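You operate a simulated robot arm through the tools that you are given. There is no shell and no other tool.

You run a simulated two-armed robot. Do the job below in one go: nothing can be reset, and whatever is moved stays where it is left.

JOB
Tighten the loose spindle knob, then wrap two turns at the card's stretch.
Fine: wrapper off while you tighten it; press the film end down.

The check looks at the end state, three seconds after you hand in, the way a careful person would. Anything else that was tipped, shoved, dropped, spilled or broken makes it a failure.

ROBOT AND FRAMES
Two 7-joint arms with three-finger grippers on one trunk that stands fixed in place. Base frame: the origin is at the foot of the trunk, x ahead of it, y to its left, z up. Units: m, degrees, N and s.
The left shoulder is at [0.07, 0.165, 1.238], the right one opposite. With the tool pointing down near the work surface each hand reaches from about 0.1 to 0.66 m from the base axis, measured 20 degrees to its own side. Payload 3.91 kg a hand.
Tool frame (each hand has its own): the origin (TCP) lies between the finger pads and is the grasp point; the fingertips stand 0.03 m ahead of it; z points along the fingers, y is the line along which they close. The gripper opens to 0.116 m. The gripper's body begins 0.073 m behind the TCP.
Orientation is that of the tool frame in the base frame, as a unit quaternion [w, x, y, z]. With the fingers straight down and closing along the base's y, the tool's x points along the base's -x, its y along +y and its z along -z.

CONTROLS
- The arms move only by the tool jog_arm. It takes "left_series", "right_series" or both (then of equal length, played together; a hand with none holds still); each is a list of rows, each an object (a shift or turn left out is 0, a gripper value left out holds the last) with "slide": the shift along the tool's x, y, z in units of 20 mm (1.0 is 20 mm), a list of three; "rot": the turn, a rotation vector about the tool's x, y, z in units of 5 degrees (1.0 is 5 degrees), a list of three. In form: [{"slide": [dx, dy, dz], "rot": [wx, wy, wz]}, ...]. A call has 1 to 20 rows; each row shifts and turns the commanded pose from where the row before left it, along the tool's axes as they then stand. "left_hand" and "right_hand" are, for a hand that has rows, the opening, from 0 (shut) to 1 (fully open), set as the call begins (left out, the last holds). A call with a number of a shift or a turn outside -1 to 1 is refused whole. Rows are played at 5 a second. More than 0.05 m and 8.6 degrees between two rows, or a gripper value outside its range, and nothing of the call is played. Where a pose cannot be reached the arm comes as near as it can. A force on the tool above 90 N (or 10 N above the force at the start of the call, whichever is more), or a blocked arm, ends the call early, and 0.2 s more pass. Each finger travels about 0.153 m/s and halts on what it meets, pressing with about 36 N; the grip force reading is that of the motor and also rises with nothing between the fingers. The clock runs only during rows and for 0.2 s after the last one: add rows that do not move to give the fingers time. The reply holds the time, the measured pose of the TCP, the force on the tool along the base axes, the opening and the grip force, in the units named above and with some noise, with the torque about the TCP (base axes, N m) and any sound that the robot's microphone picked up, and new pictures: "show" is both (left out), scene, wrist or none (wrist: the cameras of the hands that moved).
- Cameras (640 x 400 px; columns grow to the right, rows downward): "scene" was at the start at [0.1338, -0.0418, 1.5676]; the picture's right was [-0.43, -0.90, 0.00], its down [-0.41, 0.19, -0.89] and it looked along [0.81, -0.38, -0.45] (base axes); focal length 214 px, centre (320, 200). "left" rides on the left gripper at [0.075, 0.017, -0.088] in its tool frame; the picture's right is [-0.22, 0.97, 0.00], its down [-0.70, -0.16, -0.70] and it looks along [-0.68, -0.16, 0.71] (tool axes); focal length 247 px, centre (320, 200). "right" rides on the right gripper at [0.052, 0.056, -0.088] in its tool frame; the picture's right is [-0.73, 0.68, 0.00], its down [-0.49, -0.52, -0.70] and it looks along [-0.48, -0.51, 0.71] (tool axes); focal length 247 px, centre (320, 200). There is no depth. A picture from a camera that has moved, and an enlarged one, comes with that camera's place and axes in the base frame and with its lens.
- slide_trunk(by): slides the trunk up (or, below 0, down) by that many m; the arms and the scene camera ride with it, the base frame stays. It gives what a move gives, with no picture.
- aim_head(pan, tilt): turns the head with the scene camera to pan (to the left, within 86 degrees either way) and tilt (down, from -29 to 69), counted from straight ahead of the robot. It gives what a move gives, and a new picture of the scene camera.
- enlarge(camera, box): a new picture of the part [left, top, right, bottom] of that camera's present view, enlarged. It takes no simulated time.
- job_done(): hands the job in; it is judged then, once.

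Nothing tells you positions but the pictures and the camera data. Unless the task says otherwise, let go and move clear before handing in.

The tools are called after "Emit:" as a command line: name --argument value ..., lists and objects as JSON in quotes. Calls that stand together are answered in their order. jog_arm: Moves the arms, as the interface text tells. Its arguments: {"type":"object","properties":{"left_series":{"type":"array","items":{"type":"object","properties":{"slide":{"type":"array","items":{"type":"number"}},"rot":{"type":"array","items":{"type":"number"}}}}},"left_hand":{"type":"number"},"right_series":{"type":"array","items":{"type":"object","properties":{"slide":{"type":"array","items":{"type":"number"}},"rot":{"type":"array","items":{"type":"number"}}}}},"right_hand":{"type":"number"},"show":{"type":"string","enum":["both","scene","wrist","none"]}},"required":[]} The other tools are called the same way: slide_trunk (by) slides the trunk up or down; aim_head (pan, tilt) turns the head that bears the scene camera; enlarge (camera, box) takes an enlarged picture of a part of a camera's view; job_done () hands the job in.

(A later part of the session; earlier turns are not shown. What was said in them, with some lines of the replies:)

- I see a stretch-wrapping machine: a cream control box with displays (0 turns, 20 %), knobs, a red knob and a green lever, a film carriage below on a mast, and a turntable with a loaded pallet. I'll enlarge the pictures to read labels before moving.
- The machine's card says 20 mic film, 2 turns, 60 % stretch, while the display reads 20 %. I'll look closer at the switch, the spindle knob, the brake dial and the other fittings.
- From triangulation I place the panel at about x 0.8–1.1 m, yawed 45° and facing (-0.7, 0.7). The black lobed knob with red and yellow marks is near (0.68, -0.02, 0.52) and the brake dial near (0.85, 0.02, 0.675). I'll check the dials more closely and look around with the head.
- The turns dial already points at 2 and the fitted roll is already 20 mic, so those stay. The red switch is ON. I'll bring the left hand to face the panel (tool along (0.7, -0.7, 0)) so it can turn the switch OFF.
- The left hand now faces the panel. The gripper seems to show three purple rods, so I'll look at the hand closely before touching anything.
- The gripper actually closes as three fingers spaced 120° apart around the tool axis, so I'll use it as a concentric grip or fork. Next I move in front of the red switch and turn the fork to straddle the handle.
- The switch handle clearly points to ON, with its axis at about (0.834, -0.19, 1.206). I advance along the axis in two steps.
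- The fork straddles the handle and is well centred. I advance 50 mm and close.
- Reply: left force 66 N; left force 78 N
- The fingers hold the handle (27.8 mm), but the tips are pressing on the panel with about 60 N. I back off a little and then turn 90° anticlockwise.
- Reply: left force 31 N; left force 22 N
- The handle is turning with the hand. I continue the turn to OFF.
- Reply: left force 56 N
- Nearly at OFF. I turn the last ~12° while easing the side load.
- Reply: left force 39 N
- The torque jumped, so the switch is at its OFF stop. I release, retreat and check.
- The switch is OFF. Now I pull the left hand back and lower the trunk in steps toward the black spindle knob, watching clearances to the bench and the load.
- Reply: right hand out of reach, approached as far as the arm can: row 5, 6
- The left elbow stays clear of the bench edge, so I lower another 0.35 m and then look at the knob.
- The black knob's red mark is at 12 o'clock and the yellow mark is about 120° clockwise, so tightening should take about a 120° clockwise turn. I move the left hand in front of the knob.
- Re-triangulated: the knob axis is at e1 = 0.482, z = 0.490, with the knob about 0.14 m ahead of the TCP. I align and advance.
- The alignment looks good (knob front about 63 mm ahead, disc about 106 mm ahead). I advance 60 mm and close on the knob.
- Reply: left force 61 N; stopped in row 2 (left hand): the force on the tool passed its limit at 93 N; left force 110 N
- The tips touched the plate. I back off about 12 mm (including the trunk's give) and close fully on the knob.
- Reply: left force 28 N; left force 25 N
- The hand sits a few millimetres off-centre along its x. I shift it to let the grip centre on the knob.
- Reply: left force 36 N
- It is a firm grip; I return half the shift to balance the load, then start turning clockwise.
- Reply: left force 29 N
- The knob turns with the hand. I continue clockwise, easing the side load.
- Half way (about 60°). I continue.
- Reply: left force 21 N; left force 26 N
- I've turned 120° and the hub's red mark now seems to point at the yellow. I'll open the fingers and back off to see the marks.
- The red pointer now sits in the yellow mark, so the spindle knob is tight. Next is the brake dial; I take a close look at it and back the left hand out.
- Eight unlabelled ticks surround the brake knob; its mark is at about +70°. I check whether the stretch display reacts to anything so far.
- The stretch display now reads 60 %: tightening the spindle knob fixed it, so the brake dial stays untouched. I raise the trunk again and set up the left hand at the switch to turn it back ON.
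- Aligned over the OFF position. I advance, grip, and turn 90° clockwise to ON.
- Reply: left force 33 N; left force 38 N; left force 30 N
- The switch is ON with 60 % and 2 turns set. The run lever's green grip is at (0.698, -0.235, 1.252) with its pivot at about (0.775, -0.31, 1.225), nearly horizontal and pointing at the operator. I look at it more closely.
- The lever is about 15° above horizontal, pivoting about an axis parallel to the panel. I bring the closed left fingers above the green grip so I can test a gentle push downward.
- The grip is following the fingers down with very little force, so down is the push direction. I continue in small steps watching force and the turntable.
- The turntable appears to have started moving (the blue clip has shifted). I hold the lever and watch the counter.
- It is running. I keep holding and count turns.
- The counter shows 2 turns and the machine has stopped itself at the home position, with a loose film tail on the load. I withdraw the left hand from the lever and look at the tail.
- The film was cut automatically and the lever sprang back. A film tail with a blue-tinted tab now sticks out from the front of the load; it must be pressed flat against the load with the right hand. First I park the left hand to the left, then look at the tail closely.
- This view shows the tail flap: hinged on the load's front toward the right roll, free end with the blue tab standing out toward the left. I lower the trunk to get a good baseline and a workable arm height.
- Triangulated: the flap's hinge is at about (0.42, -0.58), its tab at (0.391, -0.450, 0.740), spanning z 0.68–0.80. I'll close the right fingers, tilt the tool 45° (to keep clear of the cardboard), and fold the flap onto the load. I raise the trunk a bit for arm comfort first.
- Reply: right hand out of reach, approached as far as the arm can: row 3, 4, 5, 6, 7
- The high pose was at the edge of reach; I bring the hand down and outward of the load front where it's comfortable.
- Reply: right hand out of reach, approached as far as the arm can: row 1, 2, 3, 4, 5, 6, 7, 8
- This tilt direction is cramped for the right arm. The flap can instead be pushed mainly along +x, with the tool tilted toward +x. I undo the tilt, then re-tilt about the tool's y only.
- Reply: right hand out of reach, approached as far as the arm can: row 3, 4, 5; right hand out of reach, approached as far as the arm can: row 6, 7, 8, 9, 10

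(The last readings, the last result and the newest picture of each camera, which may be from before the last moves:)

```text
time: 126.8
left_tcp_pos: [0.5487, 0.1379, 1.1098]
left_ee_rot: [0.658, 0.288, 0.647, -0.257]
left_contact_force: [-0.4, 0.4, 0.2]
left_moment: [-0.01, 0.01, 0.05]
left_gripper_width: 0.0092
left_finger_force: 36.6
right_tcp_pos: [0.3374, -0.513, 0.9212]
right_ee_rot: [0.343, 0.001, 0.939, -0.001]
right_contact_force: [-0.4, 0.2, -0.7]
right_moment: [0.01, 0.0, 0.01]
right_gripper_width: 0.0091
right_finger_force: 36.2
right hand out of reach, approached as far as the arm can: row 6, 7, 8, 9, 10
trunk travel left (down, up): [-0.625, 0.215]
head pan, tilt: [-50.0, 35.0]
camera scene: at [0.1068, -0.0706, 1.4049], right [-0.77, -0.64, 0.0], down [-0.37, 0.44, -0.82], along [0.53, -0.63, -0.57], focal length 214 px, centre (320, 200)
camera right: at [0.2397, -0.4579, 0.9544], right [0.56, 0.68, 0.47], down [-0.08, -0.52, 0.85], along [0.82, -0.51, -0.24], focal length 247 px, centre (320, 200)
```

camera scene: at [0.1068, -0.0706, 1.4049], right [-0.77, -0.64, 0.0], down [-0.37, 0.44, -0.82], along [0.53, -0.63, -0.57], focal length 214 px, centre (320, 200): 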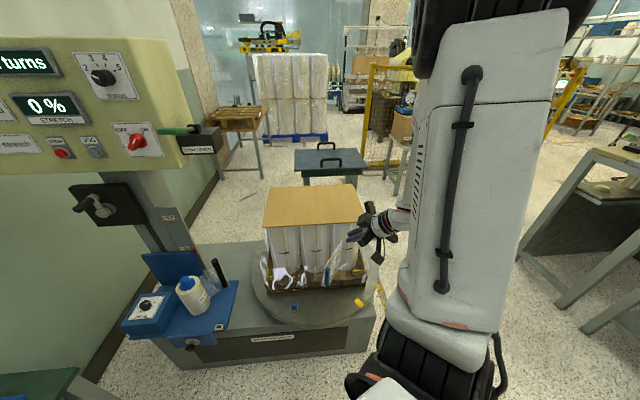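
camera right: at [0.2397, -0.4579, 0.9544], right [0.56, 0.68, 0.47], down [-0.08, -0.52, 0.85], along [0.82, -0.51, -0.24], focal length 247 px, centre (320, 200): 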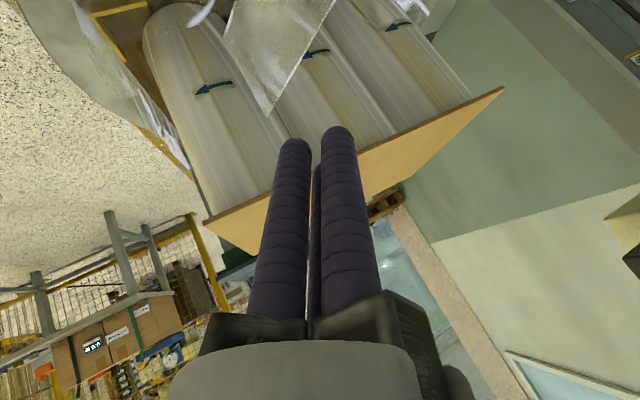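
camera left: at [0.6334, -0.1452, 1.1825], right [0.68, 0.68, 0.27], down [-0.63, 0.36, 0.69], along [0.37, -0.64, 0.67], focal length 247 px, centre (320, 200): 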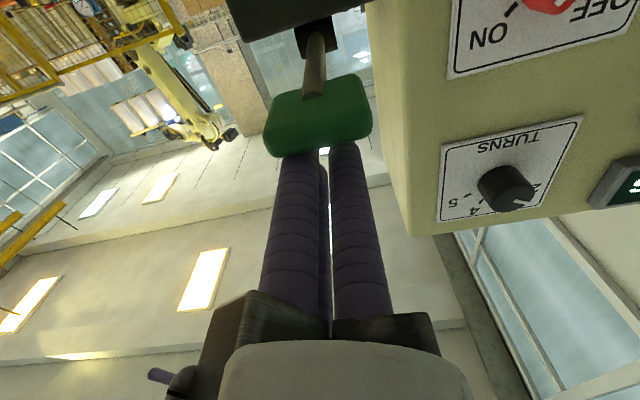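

The inner reach limit is what blocks the arm; raising the shoulder gives more room. I raise the trunk and then bring the hand down.

Emit:
slide_trunk --by 0.2

Emit:
jog_arm --right_series '[{"slide": [0.8, 0.15, 0.93]}, {"slide": [0.8, 0.15, 0.93]}, {"slide": [0.8, 0.15, 0.93]}, {"slide": [0.8, 0.15, 0.93]}, {"slide": [0.8, 0.15, 0.93]}, {"slide": [0.8, 0.15, 0.93]}, {"slide": [0.8, 0.15, 0.93]}, {"slide": [0.8, 0.15, 0.93]}, {"slide": [0.8, 0.15, 0.93]}, {}, {}]'

```text
time: 129.0
left_tcp_pos: [0.5477, 0.1384, 1.309]
left_ee_rot: [0.658, 0.287, 0.648, -0.256]
left_contact_force: [0.2, -0.5, 0.3]
left_moment: [0.0, -0.01, 0.01]
left_gripper_width: 0.0087
left_finger_force: 36.5
right_tcp_pos: [0.337, -0.5136, 1.1219]
right_ee_rot: [0.343, -0.001, 0.939, 0.001]
right_contact_force: [0.1, 0.3, 0.5]
right_moment: [0.03, 0.03, -0.01]
right_gripper_width: 0.009
right_finger_force: 35.8
trunk travel left (down, up): [-0.825, 0.015]
head pan, tilt: [-50.0, 35.0]
```

```text
time: 131.4
left_tcp_pos: [0.5491, 0.14, 1.3092]
left_ee_rot: [0.658, 0.288, 0.647, -0.256]
left_contact_force: [-0.9, 0.2, -0.3]
left_moment: [0.01, -0.01, 0.01]
left_gripper_width: 0.009
left_finger_force: 36.4
right_tcp_pos: [0.3365, -0.4867, 0.8983]
right_ee_rot: [0.343, 0.001, 0.939, -0.001]
right_contact_force: [0.4, 0.4, 0.1]
right_moment: [-0.04, 0.05, 0.0]
right_gripper_width: 0.0092
right_finger_force: 35.1
trunk travel left (down, up): [-0.825, 0.015]
head pan, tilt: [-50.0, 35.0]
camera scene: at [0.1078, -0.0697, 1.6049], right [-0.77, -0.64, 0.0], down [-0.37, 0.44, -0.82], along [0.53, -0.63, -0.57], focal length 214 px, centre (320, 200)
camera right: at [0.2381, -0.431, 0.9318], right [0.56, 0.68, 0.47], down [-0.08, -0.52, 0.85], along [0.82, -0.51, -0.24], focal length 247 px, centre (320, 200)
```

scene: 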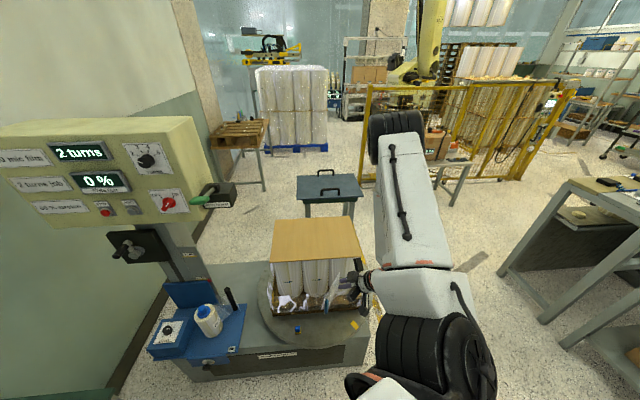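
right: 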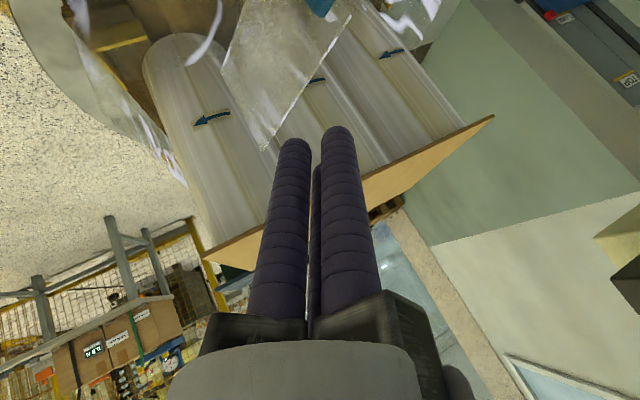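

Emit:
jog_arm --right_series '[{"slide": [0.917, 0.12, 0.836]}, {"slide": [0.917, 0.12, 0.836]}, {"slide": [0.917, 0.12, 0.836]}, {"slide": [0.917, 0.12, 0.836]}, {"slide": [0.917, 0.12, 0.836]}, {}, {}]'

Emit:
enlarge --camera "scene" --box '[260, 230, 400, 340]'

```text
time: 133.0
left_tcp_pos: [0.549, 0.1389, 1.3088]
left_ee_rot: [0.657, 0.287, 0.648, -0.257]
left_contact_force: [-0.2, 0.3, -0.1]
left_moment: [-0.01, 0.04, -0.01]
left_gripper_width: 0.009
left_finger_force: 36.0
right_tcp_pos: [0.3183, -0.4734, 0.7789]
right_ee_rot: [0.344, 0.001, 0.939, -0.001]
right_contact_force: [0.7, -0.1, 0.4]
right_moment: [0.01, 0.02, -0.01]
right_gripper_width: 0.0091
right_finger_force: 35.8
trunk travel left (down, up): [-0.825, 0.015]
head pan, tilt: [-50.0, 35.0]
camera scene: at [0.1076, -0.0699, 1.6049], right [-0.77, -0.64, 0.0], down [-0.37, 0.44, -0.82], along [0.53, -0.63, -0.57], focal length 214 px, centre (320, 200)
camera right: at [0.2207, -0.4182, 0.8107], right [0.56, 0.68, 0.47], down [-0.08, -0.52, 0.85], along [0.82, -0.51, -0.24], focal length 247 px, centre (320, 200)
```

scene: 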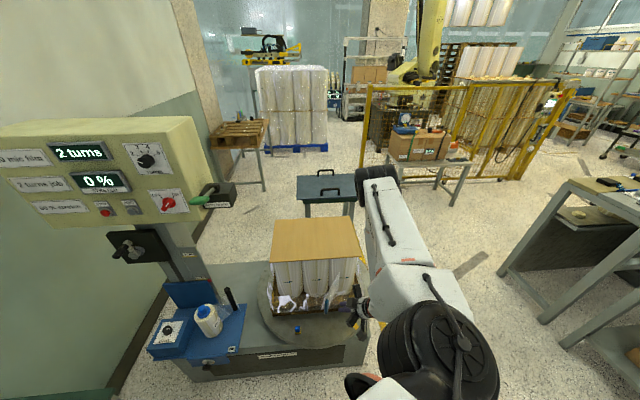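
right: 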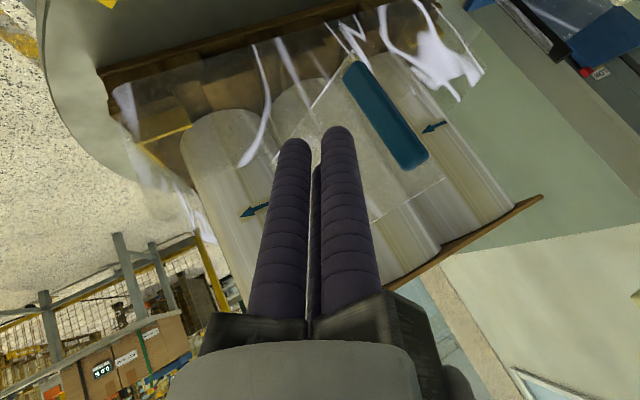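

```text
3.64 times, centred on (330, 285) of scene
camera zoom: at [0.1076, -0.0699, 1.6049], right [-0.77, -0.64, 0.0], down [-0.37, 0.44, -0.82], along [0.53, -0.63, -0.57], focal length 780 px, centre (284, -109)
```

zoom: 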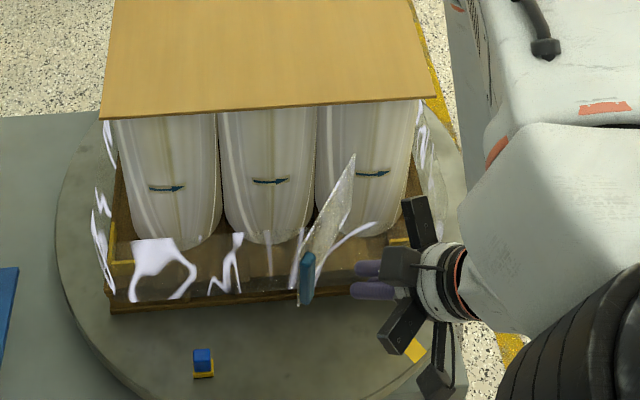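

The tab is confirmed at (0.391, -0.445, 0.741), and the finger tips are just on the robot side of it. I push slowly along +x to fold it.

Emit:
jog_arm --right_series '[{"slide": [-0.565, 0.163, 0.474]}, {"slide": [-0.565, 0.163, 0.474]}, {"slide": [-0.565, 0.163, 0.474]}, {"slide": [-0.565, 0.163, 0.474]}, {}]' --show "wrist"

Emit:
enlarge --camera "scene" --box '[260, 230, 400, 340]'

```text
time: 134.2
left_tcp_pos: [0.5471, 0.1392, 1.3092]
left_ee_rot: [0.658, 0.287, 0.648, -0.257]
left_contact_force: [-0.6, 0.3, -0.1]
left_moment: [-0.02, -0.04, 0.0]
left_gripper_width: 0.0089
left_finger_force: 35.5
right_tcp_pos: [0.3789, -0.4614, 0.7781]
right_ee_rot: [0.343, 0.001, 0.939, 0.0]
right_contact_force: [0.1, 1.2, 0.0]
right_moment: [0.0, -0.02, 0.01]
right_gripper_width: 0.0093
right_finger_force: 36.4
trunk travel left (down, up): [-0.825, 0.015]
head pan, tilt: [-50.0, 35.0]
camera right: at [0.281, -0.4065, 0.8109], right [0.56, 0.68, 0.47], down [-0.08, -0.52, 0.85], along [0.82, -0.51, -0.24], focal length 247 px, centre (320, 200)
```

right: 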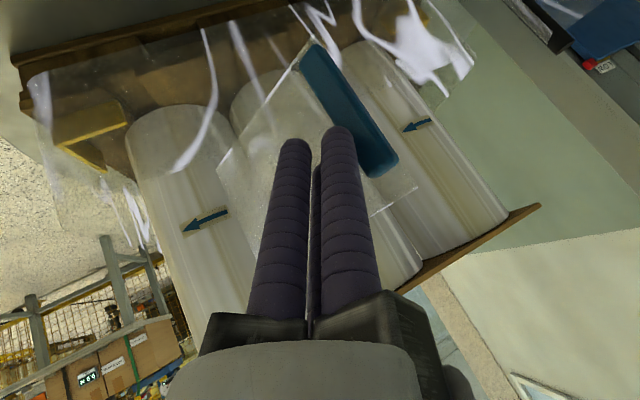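

```text
3.64 times, centred on (330, 285) of scene
camera zoom: at [0.1071, -0.0703, 1.6049], right [-0.77, -0.64, 0.0], down [-0.37, 0.44, -0.82], along [0.53, -0.63, -0.57], focal length 780 px, centre (284, -109)
```

zoom: 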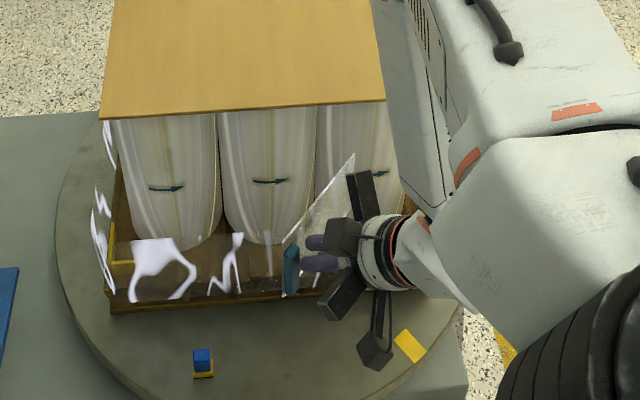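

The flap is folding with no noticeable force. I continue the arc.

Emit:
jog_arm --right_series '[{"slide": [-0.48, 0.08, 0.4]}, {"slide": [-0.48, 0.08, 0.4]}, {"slide": [-0.48, 0.08, 0.4]}, {"slide": [-0.48, 0.0, 0.4]}, {}]' --show "wrist"

Emit:
enlarge --camera "scene" --box '[260, 230, 400, 340]'

```text
time: 135.4
left_tcp_pos: [0.5476, 0.1393, 1.3096]
left_ee_rot: [0.658, 0.287, 0.648, -0.256]
left_contact_force: [-0.2, 0.0, -0.5]
left_moment: [-0.02, 0.0, 0.02]
left_gripper_width: 0.0092
left_finger_force: 35.8
right_tcp_pos: [0.428, -0.4566, 0.7783]
right_ee_rot: [0.343, 0.001, 0.939, 0.0]
right_contact_force: [-1.0, 0.4, -0.9]
right_moment: [0.04, 0.02, -0.01]
right_gripper_width: 0.0093
right_finger_force: 35.8
trunk travel left (down, up): [-0.825, 0.015]
head pan, tilt: [-50.0, 35.0]
camera right: at [0.3308, -0.4015, 0.8114], right [0.56, 0.68, 0.47], down [-0.08, -0.52, 0.85], along [0.82, -0.51, -0.24], focal length 247 px, centre (320, 200)
```

right: 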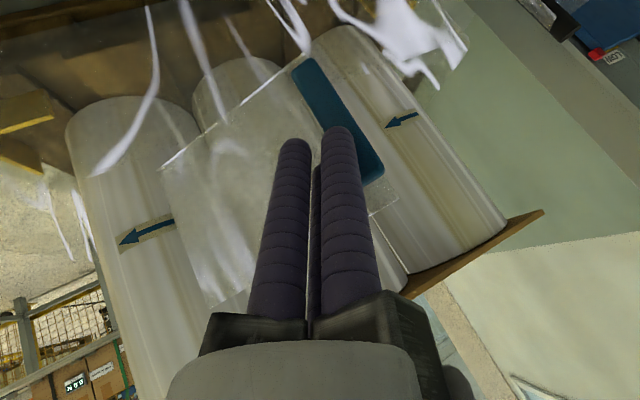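

```text
3.64 times, centred on (330, 285) of scene
camera zoom: at [0.1071, -0.0702, 1.6049], right [-0.77, -0.64, 0.0], down [-0.37, 0.44, -0.82], along [0.53, -0.63, -0.57], focal length 780 px, centre (284, -109)
```

zoom: 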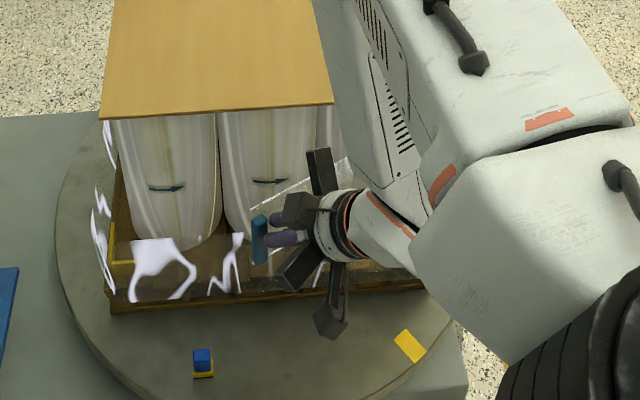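

Emit:
jog_arm --right_series '[{"slide": [-0.447, -0.133, 0.375]}, {"slide": [-0.447, -0.133, 0.375]}, {"slide": [-0.447, -0.133, 0.375]}, {}]' --show "wrist"

Emit:
enlarge --camera "scene" --box '[260, 230, 400, 340]'

```text
time: 136.4
left_tcp_pos: [0.5466, 0.1364, 1.3098]
left_ee_rot: [0.658, 0.286, 0.648, -0.256]
left_contact_force: [0.2, -1.1, -0.9]
left_moment: [-0.02, 0.03, 0.01]
left_gripper_width: 0.0094
left_finger_force: 36.6
right_tcp_pos: [0.4626, -0.4674, 0.7792]
right_ee_rot: [0.342, 0.001, 0.94, -0.001]
right_contact_force: [-4.4, -7.3, 1.8]
right_moment: [-0.07, 0.02, -0.24]
right_gripper_width: 0.0092
right_finger_force: 36.0
trunk travel left (down, up): [-0.825, 0.015]
head pan, tilt: [-50.0, 35.0]
camera right: at [0.3655, -0.411, 0.8118], right [0.56, 0.68, 0.47], down [-0.08, -0.52, 0.85], along [0.82, -0.52, -0.24], focal length 247 px, centre (320, 200)
```

right: 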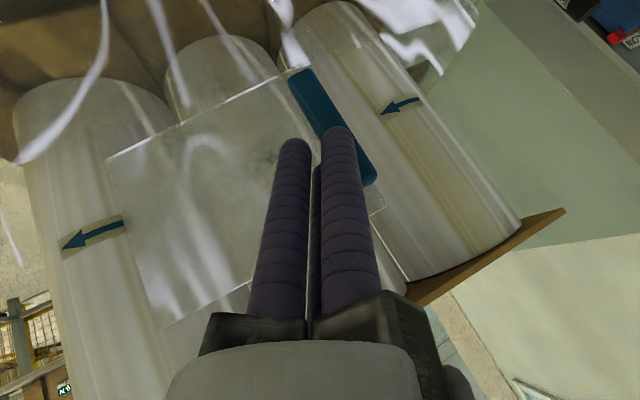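

```text
3.64 times, centred on (330, 285) of scene
camera zoom: at [0.1067, -0.0708, 1.6049], right [-0.77, -0.64, 0.0], down [-0.37, 0.44, -0.82], along [0.53, -0.63, -0.57], focal length 780 px, centre (284, -109)
```

zoom: 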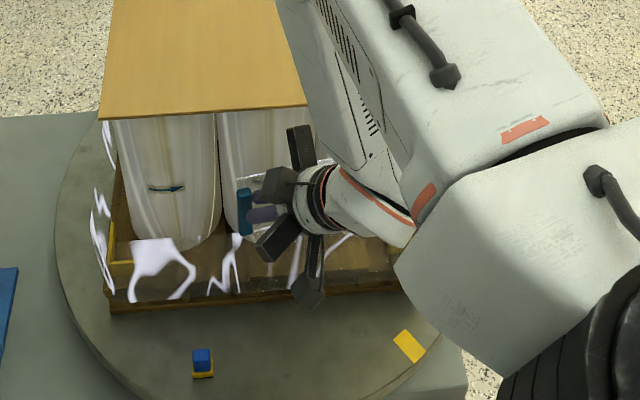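

Nearly flat; the side force comes from the tab's edge. I now press directly toward the load (−n direction) in small steps.

Emit:
jog_arm --right_series '[{"slide": [-0.12, -0.4, 0.1]}, {"slide": [-0.25, -0.4, 0.21]}, {}]' --show "wrist"

Emit:
enlarge --camera "scene" --box '[260, 230, 400, 340]'

```text
time: 137.2
left_tcp_pos: [0.5478, 0.1386, 1.3091]
left_ee_rot: [0.658, 0.286, 0.648, -0.256]
left_contact_force: [0.8, 0.1, -0.1]
left_moment: [0.02, 0.03, -0.04]
left_gripper_width: 0.0092
left_finger_force: 36.3
right_tcp_pos: [0.4735, -0.4805, 0.7788]
right_ee_rot: [0.343, -0.001, 0.939, 0.0]
right_contact_force: [-0.6, 0.2, 0.1]
right_moment: [0.0, 0.03, -0.04]
right_gripper_width: 0.0088
right_finger_force: 36.1
trunk travel left (down, up): [-0.825, 0.015]
head pan, tilt: [-50.0, 35.0]
camera right: at [0.3759, -0.4247, 0.8118], right [0.56, 0.68, 0.47], down [-0.08, -0.52, 0.85], along [0.82, -0.51, -0.24], focal length 247 px, centre (320, 200)
```

right: 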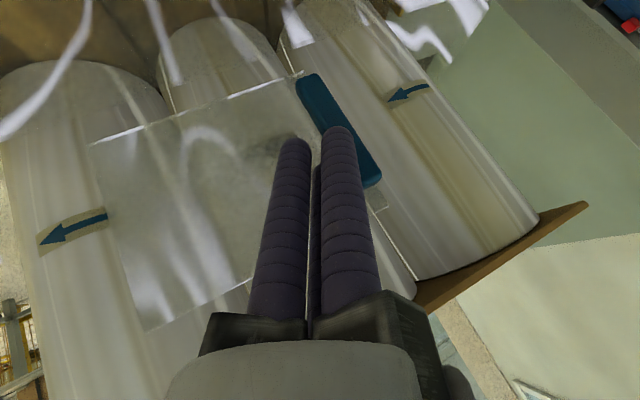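

```text
3.64 times, centred on (330, 285) of scene
camera zoom: at [0.1075, -0.0699, 1.6049], right [-0.77, -0.64, 0.0], down [-0.37, 0.44, -0.82], along [0.53, -0.63, -0.57], focal length 780 px, centre (284, -109)
```

zoom: 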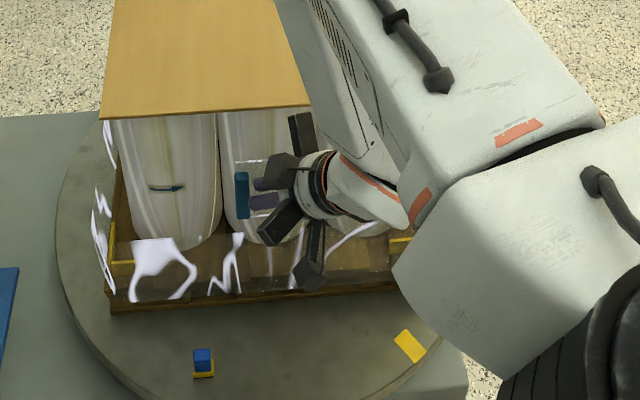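

Emit:
jog_arm --right_series '[{"slide": [-0.11, -0.14, 0.09]}, {"slide": [-0.11, -0.14, 0.09]}, {}]' --show "wrist"

Emit:
enlarge --camera "scene" --box '[260, 230, 400, 340]'

```text
time: 138.0
left_tcp_pos: [0.5466, 0.1403, 1.3106]
left_ee_rot: [0.658, 0.285, 0.647, -0.257]
left_contact_force: [0.1, -0.5, -0.7]
left_moment: [-0.02, 0.01, -0.01]
left_gripper_width: 0.0091
left_finger_force: 35.8
right_tcp_pos: [0.4768, -0.4823, 0.7785]
right_ee_rot: [0.341, 0.0, 0.94, 0.001]
right_contact_force: [-15.1, 23.5, -6.1]
right_moment: [0.3, 0.35, 0.45]
right_gripper_width: 0.0087
right_finger_force: 36.2
trunk travel left (down, up): [-0.825, 0.015]
head pan, tilt: [-50.0, 35.0]
camera right: at [0.3783, -0.4274, 0.8121], right [0.56, 0.68, 0.47], down [-0.07, -0.52, 0.85], along [0.82, -0.51, -0.24], focal length 247 px, centre (320, 200)
```

right: 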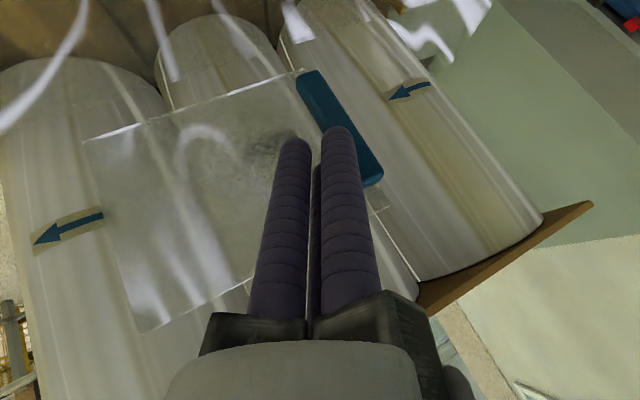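

```text
3.64 times, centred on (330, 285) of scene
camera zoom: at [0.1059, -0.0669, 1.605], right [-0.77, -0.64, 0.0], down [-0.37, 0.44, -0.82], along [0.53, -0.63, -0.57], focal length 780 px, centre (284, -109)
```

zoom: 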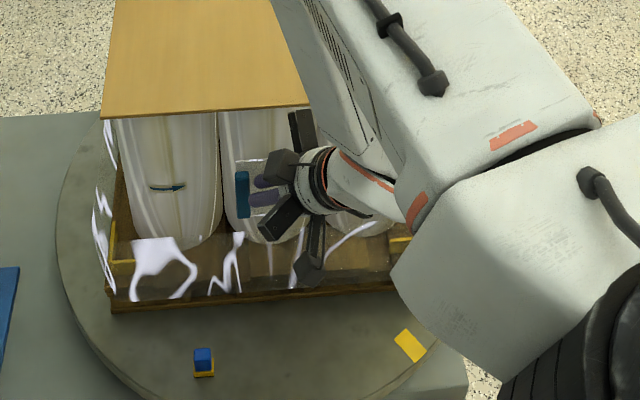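

Firm contact (28 N) with the flap flat against the load. I hold briefly, then back straight away and check that it stays.

Emit:
jog_arm --right_series '[{}, {}, {}, {}, {}]' --show "none"

Emit:
jog_arm --right_series '[{"slide": [0.54, 0.7, -0.455]}, {"slide": [0.54, 0.7, -0.455]}, {"slide": [0.54, 0.7, -0.455]}, {"slide": [0.54, 0.7, -0.455]}, {}]' --show "wrist"

Emit:
enlarge --camera "scene" --box '[260, 210, 400, 340]'

```text
time: 139.2
left_tcp_pos: [0.5461, 0.1409, 1.3106]
left_ee_rot: [0.659, 0.285, 0.648, -0.256]
left_contact_force: [0.0, 0.1, -0.5]
left_moment: [-0.02, 0.0, 0.0]
left_gripper_width: 0.0088
left_finger_force: 36.3
right_tcp_pos: [0.4759, -0.4837, 0.7801]
right_ee_rot: [0.342, 0.001, 0.94, -0.001]
right_contact_force: [-21.0, 31.4, -9.2]
right_moment: [0.38, 0.46, 0.6]
right_gripper_width: 0.0092
right_finger_force: 36.6
trunk travel left (down, up): [-0.825, 0.015]
head pan, tilt: [-50.0, 35.0]
```

```text
time: 140.4
left_tcp_pos: [0.5474, 0.1386, 1.3098]
left_ee_rot: [0.658, 0.286, 0.648, -0.256]
left_contact_force: [0.4, -0.8, 0.0]
left_moment: [0.05, -0.01, 0.05]
left_gripper_width: 0.0092
left_finger_force: 36.1
right_tcp_pos: [0.4226, -0.4347, 0.779]
right_ee_rot: [0.343, -0.001, 0.939, 0.004]
right_contact_force: [0.3, -0.2, 0.1]
right_moment: [-0.02, -0.01, -0.01]
right_gripper_width: 0.0093
right_finger_force: 36.3
right hand out of reach, approached as far as the arm can: row 4
trunk travel left (down, up): [-0.825, 0.015]
head pan, tilt: [-50.0, 35.0]
camera right: at [0.3252, -0.3799, 0.8121], right [0.56, 0.68, 0.48], down [-0.08, -0.53, 0.84], along [0.83, -0.51, -0.24], focal length 247 px, centre (320, 200)
```

right: 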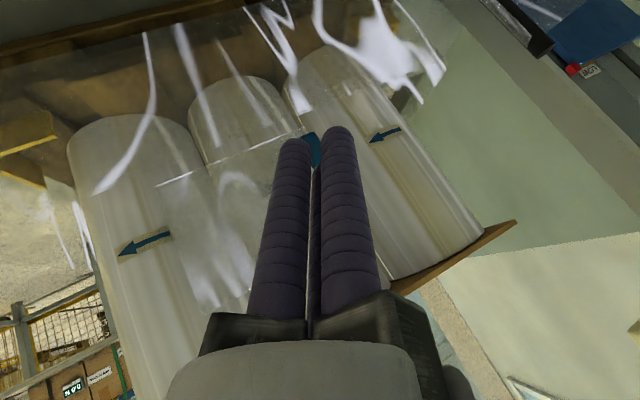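

```text
3.08 times, centred on (330, 275) of scene
camera zoom: at [0.1076, -0.0691, 1.6049], right [-0.77, -0.64, 0.0], down [-0.37, 0.44, -0.82], along [0.53, -0.63, -0.57], focal length 660 px, centre (289, -31)
```

zoom: 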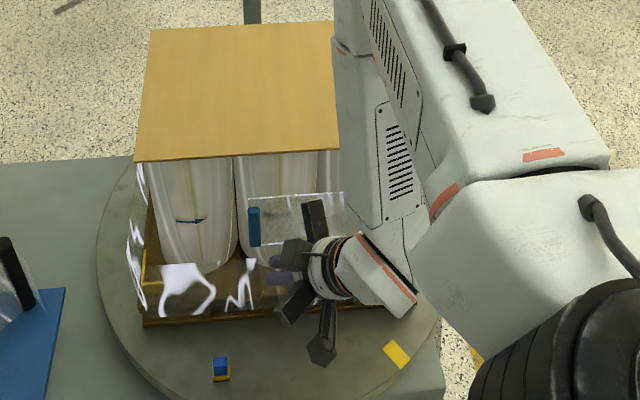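

The flap stays flat after release. I retract the right hand upward, clear of the load.

Emit:
jog_arm --right_series '[{"slide": [-0.643, 0, -0.766]}, {"slide": [-0.643, 0, -0.766]}, {"slide": [-0.643, 0, -0.766]}, {"slide": [-0.643, 0, -0.766]}, {"slide": [-0.643, 0, -0.766]}, {"slide": [-0.643, 0, -0.766]}, {"slide": [-0.643, 0, -0.766]}, {"slide": [-0.643, 0, -0.766]}, {"slide": [-0.643, 0, -0.766]}, {"slide": [-0.643, 0, -0.766]}, {"slide": [-0.643, 0, -0.766]}, {"slide": [-0.643, 0, -0.766]}, {"slide": [-0.643, 0, -0.766]}, {"slide": [-0.643, 0, -0.766]}, {}]'

Emit:
aim_head --pan -35 --tilt 40

Emit:
enlarge --camera "scene" --box '[240, 190, 420, 330]'

Emit:
enlarge --camera "right" --box '[0, 0, 640, 400]'

```text
time: 143.6
left_tcp_pos: [0.5486, 0.138, 1.31]
left_ee_rot: [0.658, 0.286, 0.648, -0.257]
left_contact_force: [0.4, 0.1, 0.4]
left_moment: [0.01, -0.03, -0.03]
left_gripper_width: 0.009
left_finger_force: 36.1
right_tcp_pos: [0.4286, -0.4434, 1.0588]
right_ee_rot: [0.342, -0.001, 0.94, 0.0]
right_contact_force: [0.4, 0.1, 0.3]
right_moment: [-0.02, 0.02, 0.03]
right_gripper_width: 0.0093
right_finger_force: 35.5
right hand out of reach, approached as far as the arm can: row 13, 14
trunk travel left (down, up): [-0.825, 0.015]
head pan, tilt: [-50.0, 35.0]
camera scene: at [0.1081, -0.07, 1.6049], right [-0.77, -0.64, 0.0], down [-0.37, 0.44, -0.82], along [0.53, -0.63, -0.57], focal length 214 px, centre (320, 200)
camera right: at [0.3298, -0.3872, 1.0907], right [0.56, 0.68, 0.47], down [-0.08, -0.52, 0.85], along [0.82, -0.51, -0.24], focal length 247 px, centre (320, 200)
```

scene: 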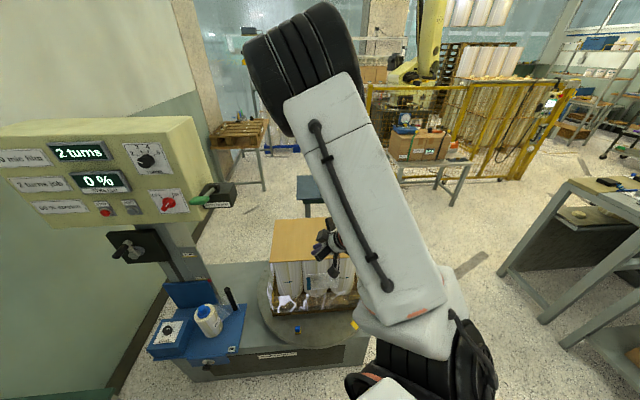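
right: 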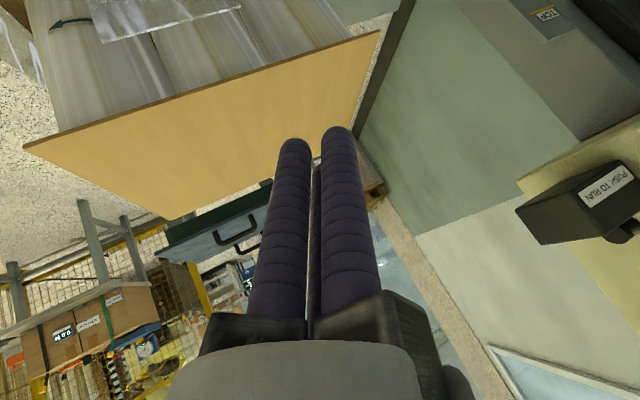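

```text
time: 144.3
left_tcp_pos: [0.5472, 0.1379, 1.309]
left_ee_rot: [0.658, 0.287, 0.648, -0.256]
left_contact_force: [0.1, -0.6, 0.3]
left_moment: [-0.01, 0.02, 0.02]
left_gripper_width: 0.009
left_finger_force: 36.1
right_tcp_pos: [0.4253, -0.4432, 1.0581]
right_ee_rot: [0.342, -0.001, 0.94, 0.001]
right_contact_force: [0.5, -0.1, -0.5]
right_moment: [0.05, -0.01, 0.0]
right_gripper_width: 0.0094
right_finger_force: 36.0
trunk travel left (down, up): [-0.825, 0.015]
head pan, tilt: [-35.0, 40.0]
camera scene: at [0.1206, -0.0512, 1.5974], right [-0.57, -0.82, 0.0], down [-0.53, 0.37, -0.77], along [0.63, -0.44, -0.64], focal length 214 px, centre (320, 200)
```

scene: 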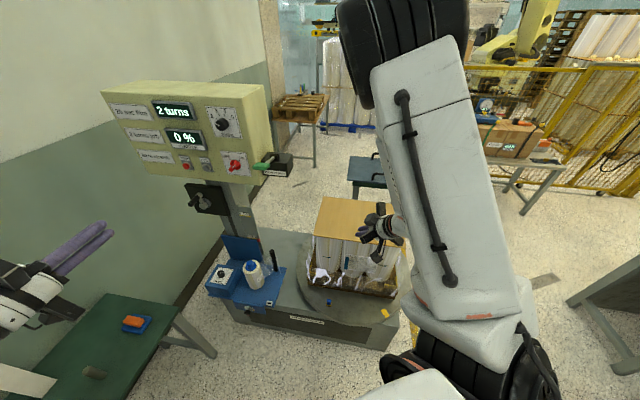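

```text
2.86 times, centred on (330, 260) of scene
camera zoom: at [0.1206, -0.0512, 1.5974], right [-0.57, -0.82, 0.0], down [-0.53, 0.37, -0.77], along [0.63, -0.44, -0.64], focal length 613 px, centre (291, 29)
```

zoom: 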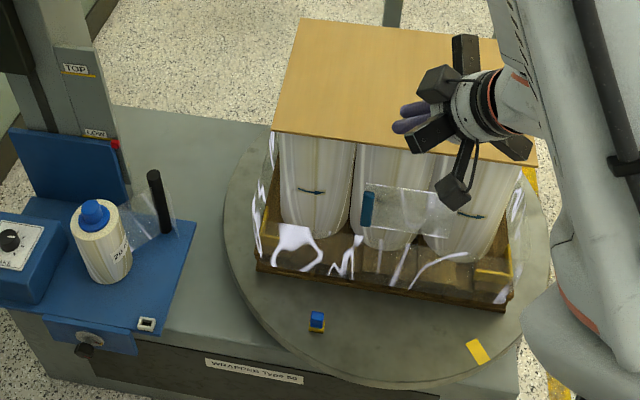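

```text
1.00 times, centred on (320, 200) of right (not enlarged: the box is as wide or as high as the picture)
camera zoom: at [0.3296, -0.3871, 1.0906], right [0.56, 0.68, 0.47], down [-0.08, -0.52, 0.85], along [0.82, -0.51, -0.24], focal length 247 px, centre (320, 200)
```

zoom: 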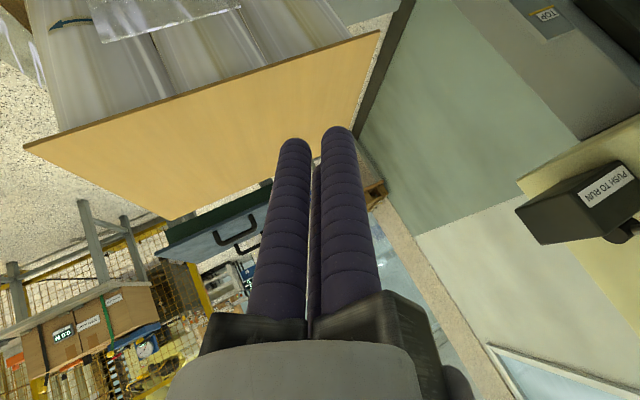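

The film end lies flat, the load hasn't shifted and nothing else moved. A final check of the knob marks and panel, then I move the right hand a little further clear.

Emit:
enlarge --camera "scene" --box '[248, 283, 272, 303]'

Emit:
enlarge --camera "scene" --box '[100, 80, 300, 200]'

Emit:
jog_arm --right_series '[{"slide": [0, -0.8, 0]}, {"slide": [-0.4, -0.8, -0.5]}, {"slide": [-0.4, -0.8, -0.5]}, {}, {}, {}]' --show "scene"

Emit:
enlarge --camera "scene" --box '[300, 190, 420, 310]'

```text
16.00 times, centred on (260, 293) of scene
camera zoom: at [0.1206, -0.0512, 1.5974], right [-0.57, -0.82, 0.0], down [-0.53, 0.37, -0.77], along [0.63, -0.44, -0.64], focal length 3432 px, centre (1280, -1288)
```

zoom: 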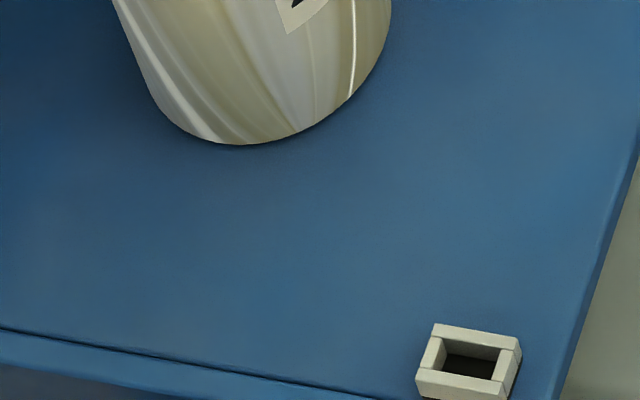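

```text
3.20 times, centred on (200, 140) of scene
camera zoom: at [0.1206, -0.0512, 1.5974], right [-0.57, -0.82, 0.0], down [-0.53, 0.37, -0.77], along [0.63, -0.44, -0.64], focal length 686 px, centre (704, 392)
```

zoom: 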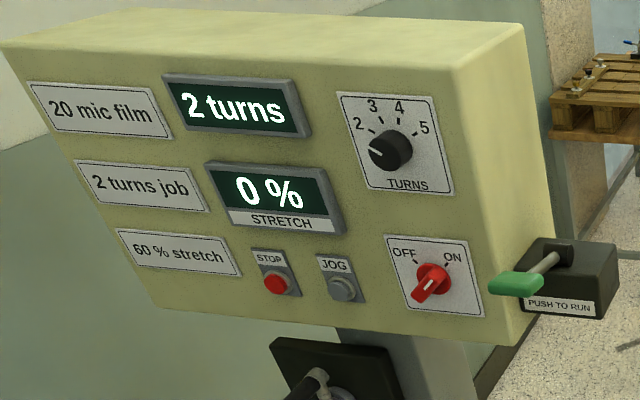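

```text
time: 145.7
left_tcp_pos: [0.5484, 0.1384, 1.3092]
left_ee_rot: [0.658, 0.287, 0.648, -0.256]
left_contact_force: [0.5, -0.2, -1.1]
left_moment: [0.01, -0.01, 0.0]
left_gripper_width: 0.009
left_finger_force: 35.8
right_tcp_pos: [0.4264, -0.4912, 1.084]
right_ee_rot: [0.343, 0.0, 0.939, -0.001]
right_contact_force: [0.4, 0.6, -0.5]
right_moment: [-0.02, 0.0, 0.01]
right_gripper_width: 0.0089
right_finger_force: 35.9
trunk travel left (down, up): [-0.825, 0.015]
head pan, tilt: [-35.0, 40.0]
camera scene: at [0.1204, -0.0512, 1.5974], right [-0.57, -0.82, 0.0], down [-0.53, 0.37, -0.77], along [0.63, -0.44, -0.64], focal length 214 px, centre (320, 200)
```

scene: 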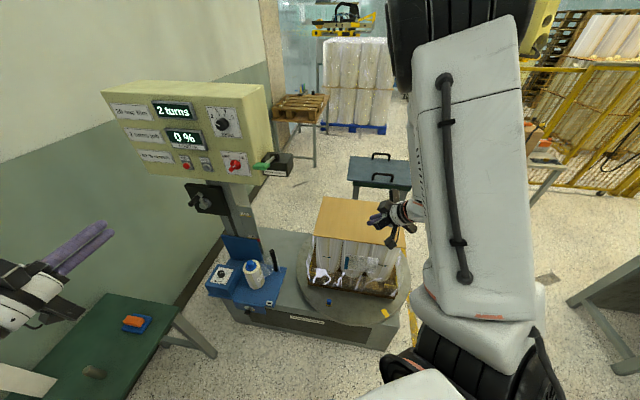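

```text
3.33 times, centred on (360, 250) of scene
camera zoom: at [0.1204, -0.0512, 1.5974], right [-0.57, -0.82, 0.0], down [-0.53, 0.37, -0.77], along [0.63, -0.44, -0.64], focal length 715 px, centre (187, 33)
```

zoom: 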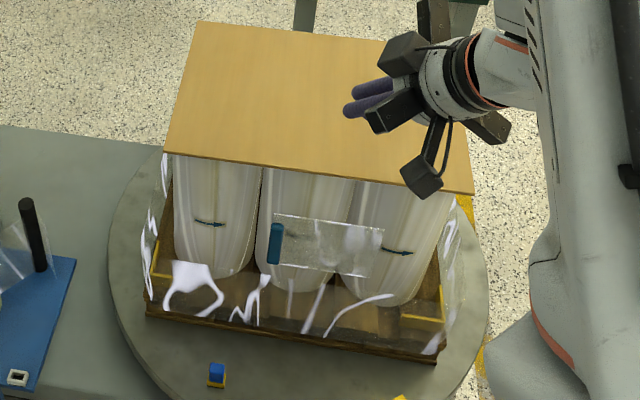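

Emit:
enlarge --camera "scene" --box '[230, 295, 262, 320]'

```text
16.00 times, centred on (246, 308) of scene
camera zoom: at [0.1204, -0.0512, 1.5974], right [-0.57, -0.82, 0.0], down [-0.53, 0.37, -0.77], along [0.63, -0.44, -0.64], focal length 3432 px, centre (1504, -1520)
```

zoom: 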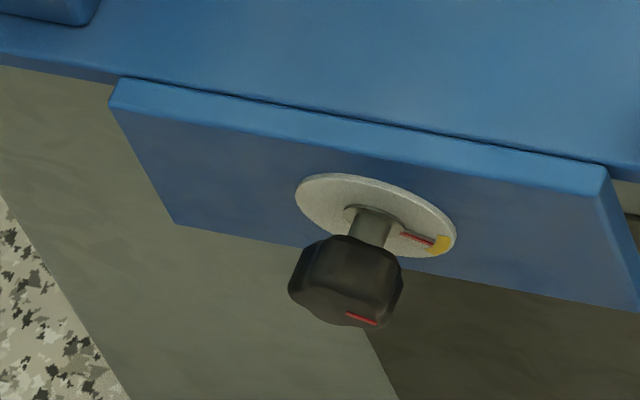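

The knob's red pointer is still in the yellow mark. The display shows 2 turns, run at 60 % stretch; the film end is pressed flat and both hands are clear. I hand in.

Emit:
job_done

```text
The job is handed in.
```

The spindle knob is tight, the load has two turns of film at 60 % stretch, and the film end is pressed flat. The job is handed in, and I haven't seen the check's result.

- **Knob:** I switched the wrapper off first, then turned the knob about 120° clockwise until its red pointer met the yellow mark. It was still there at the end.
- **Stretch:** Tightening the knob moved the display from 20 % to 60 %, the figure on the card, so I left the brake dial alone.
- **Wrapping:** I switched back on and pushed the run lever. The machine stopped by itself at two turns and cut the film. The stretch display now reads 0 %, as it has since the machine stopped.
- **Film end:** I folded the loose tail against the front of the load and pressed it. It stayed flat when I let go.

The power switch is on, as I found it. Nothing was tipped, shoved or dropped that I could see, and both hands are clear of the machine and load.
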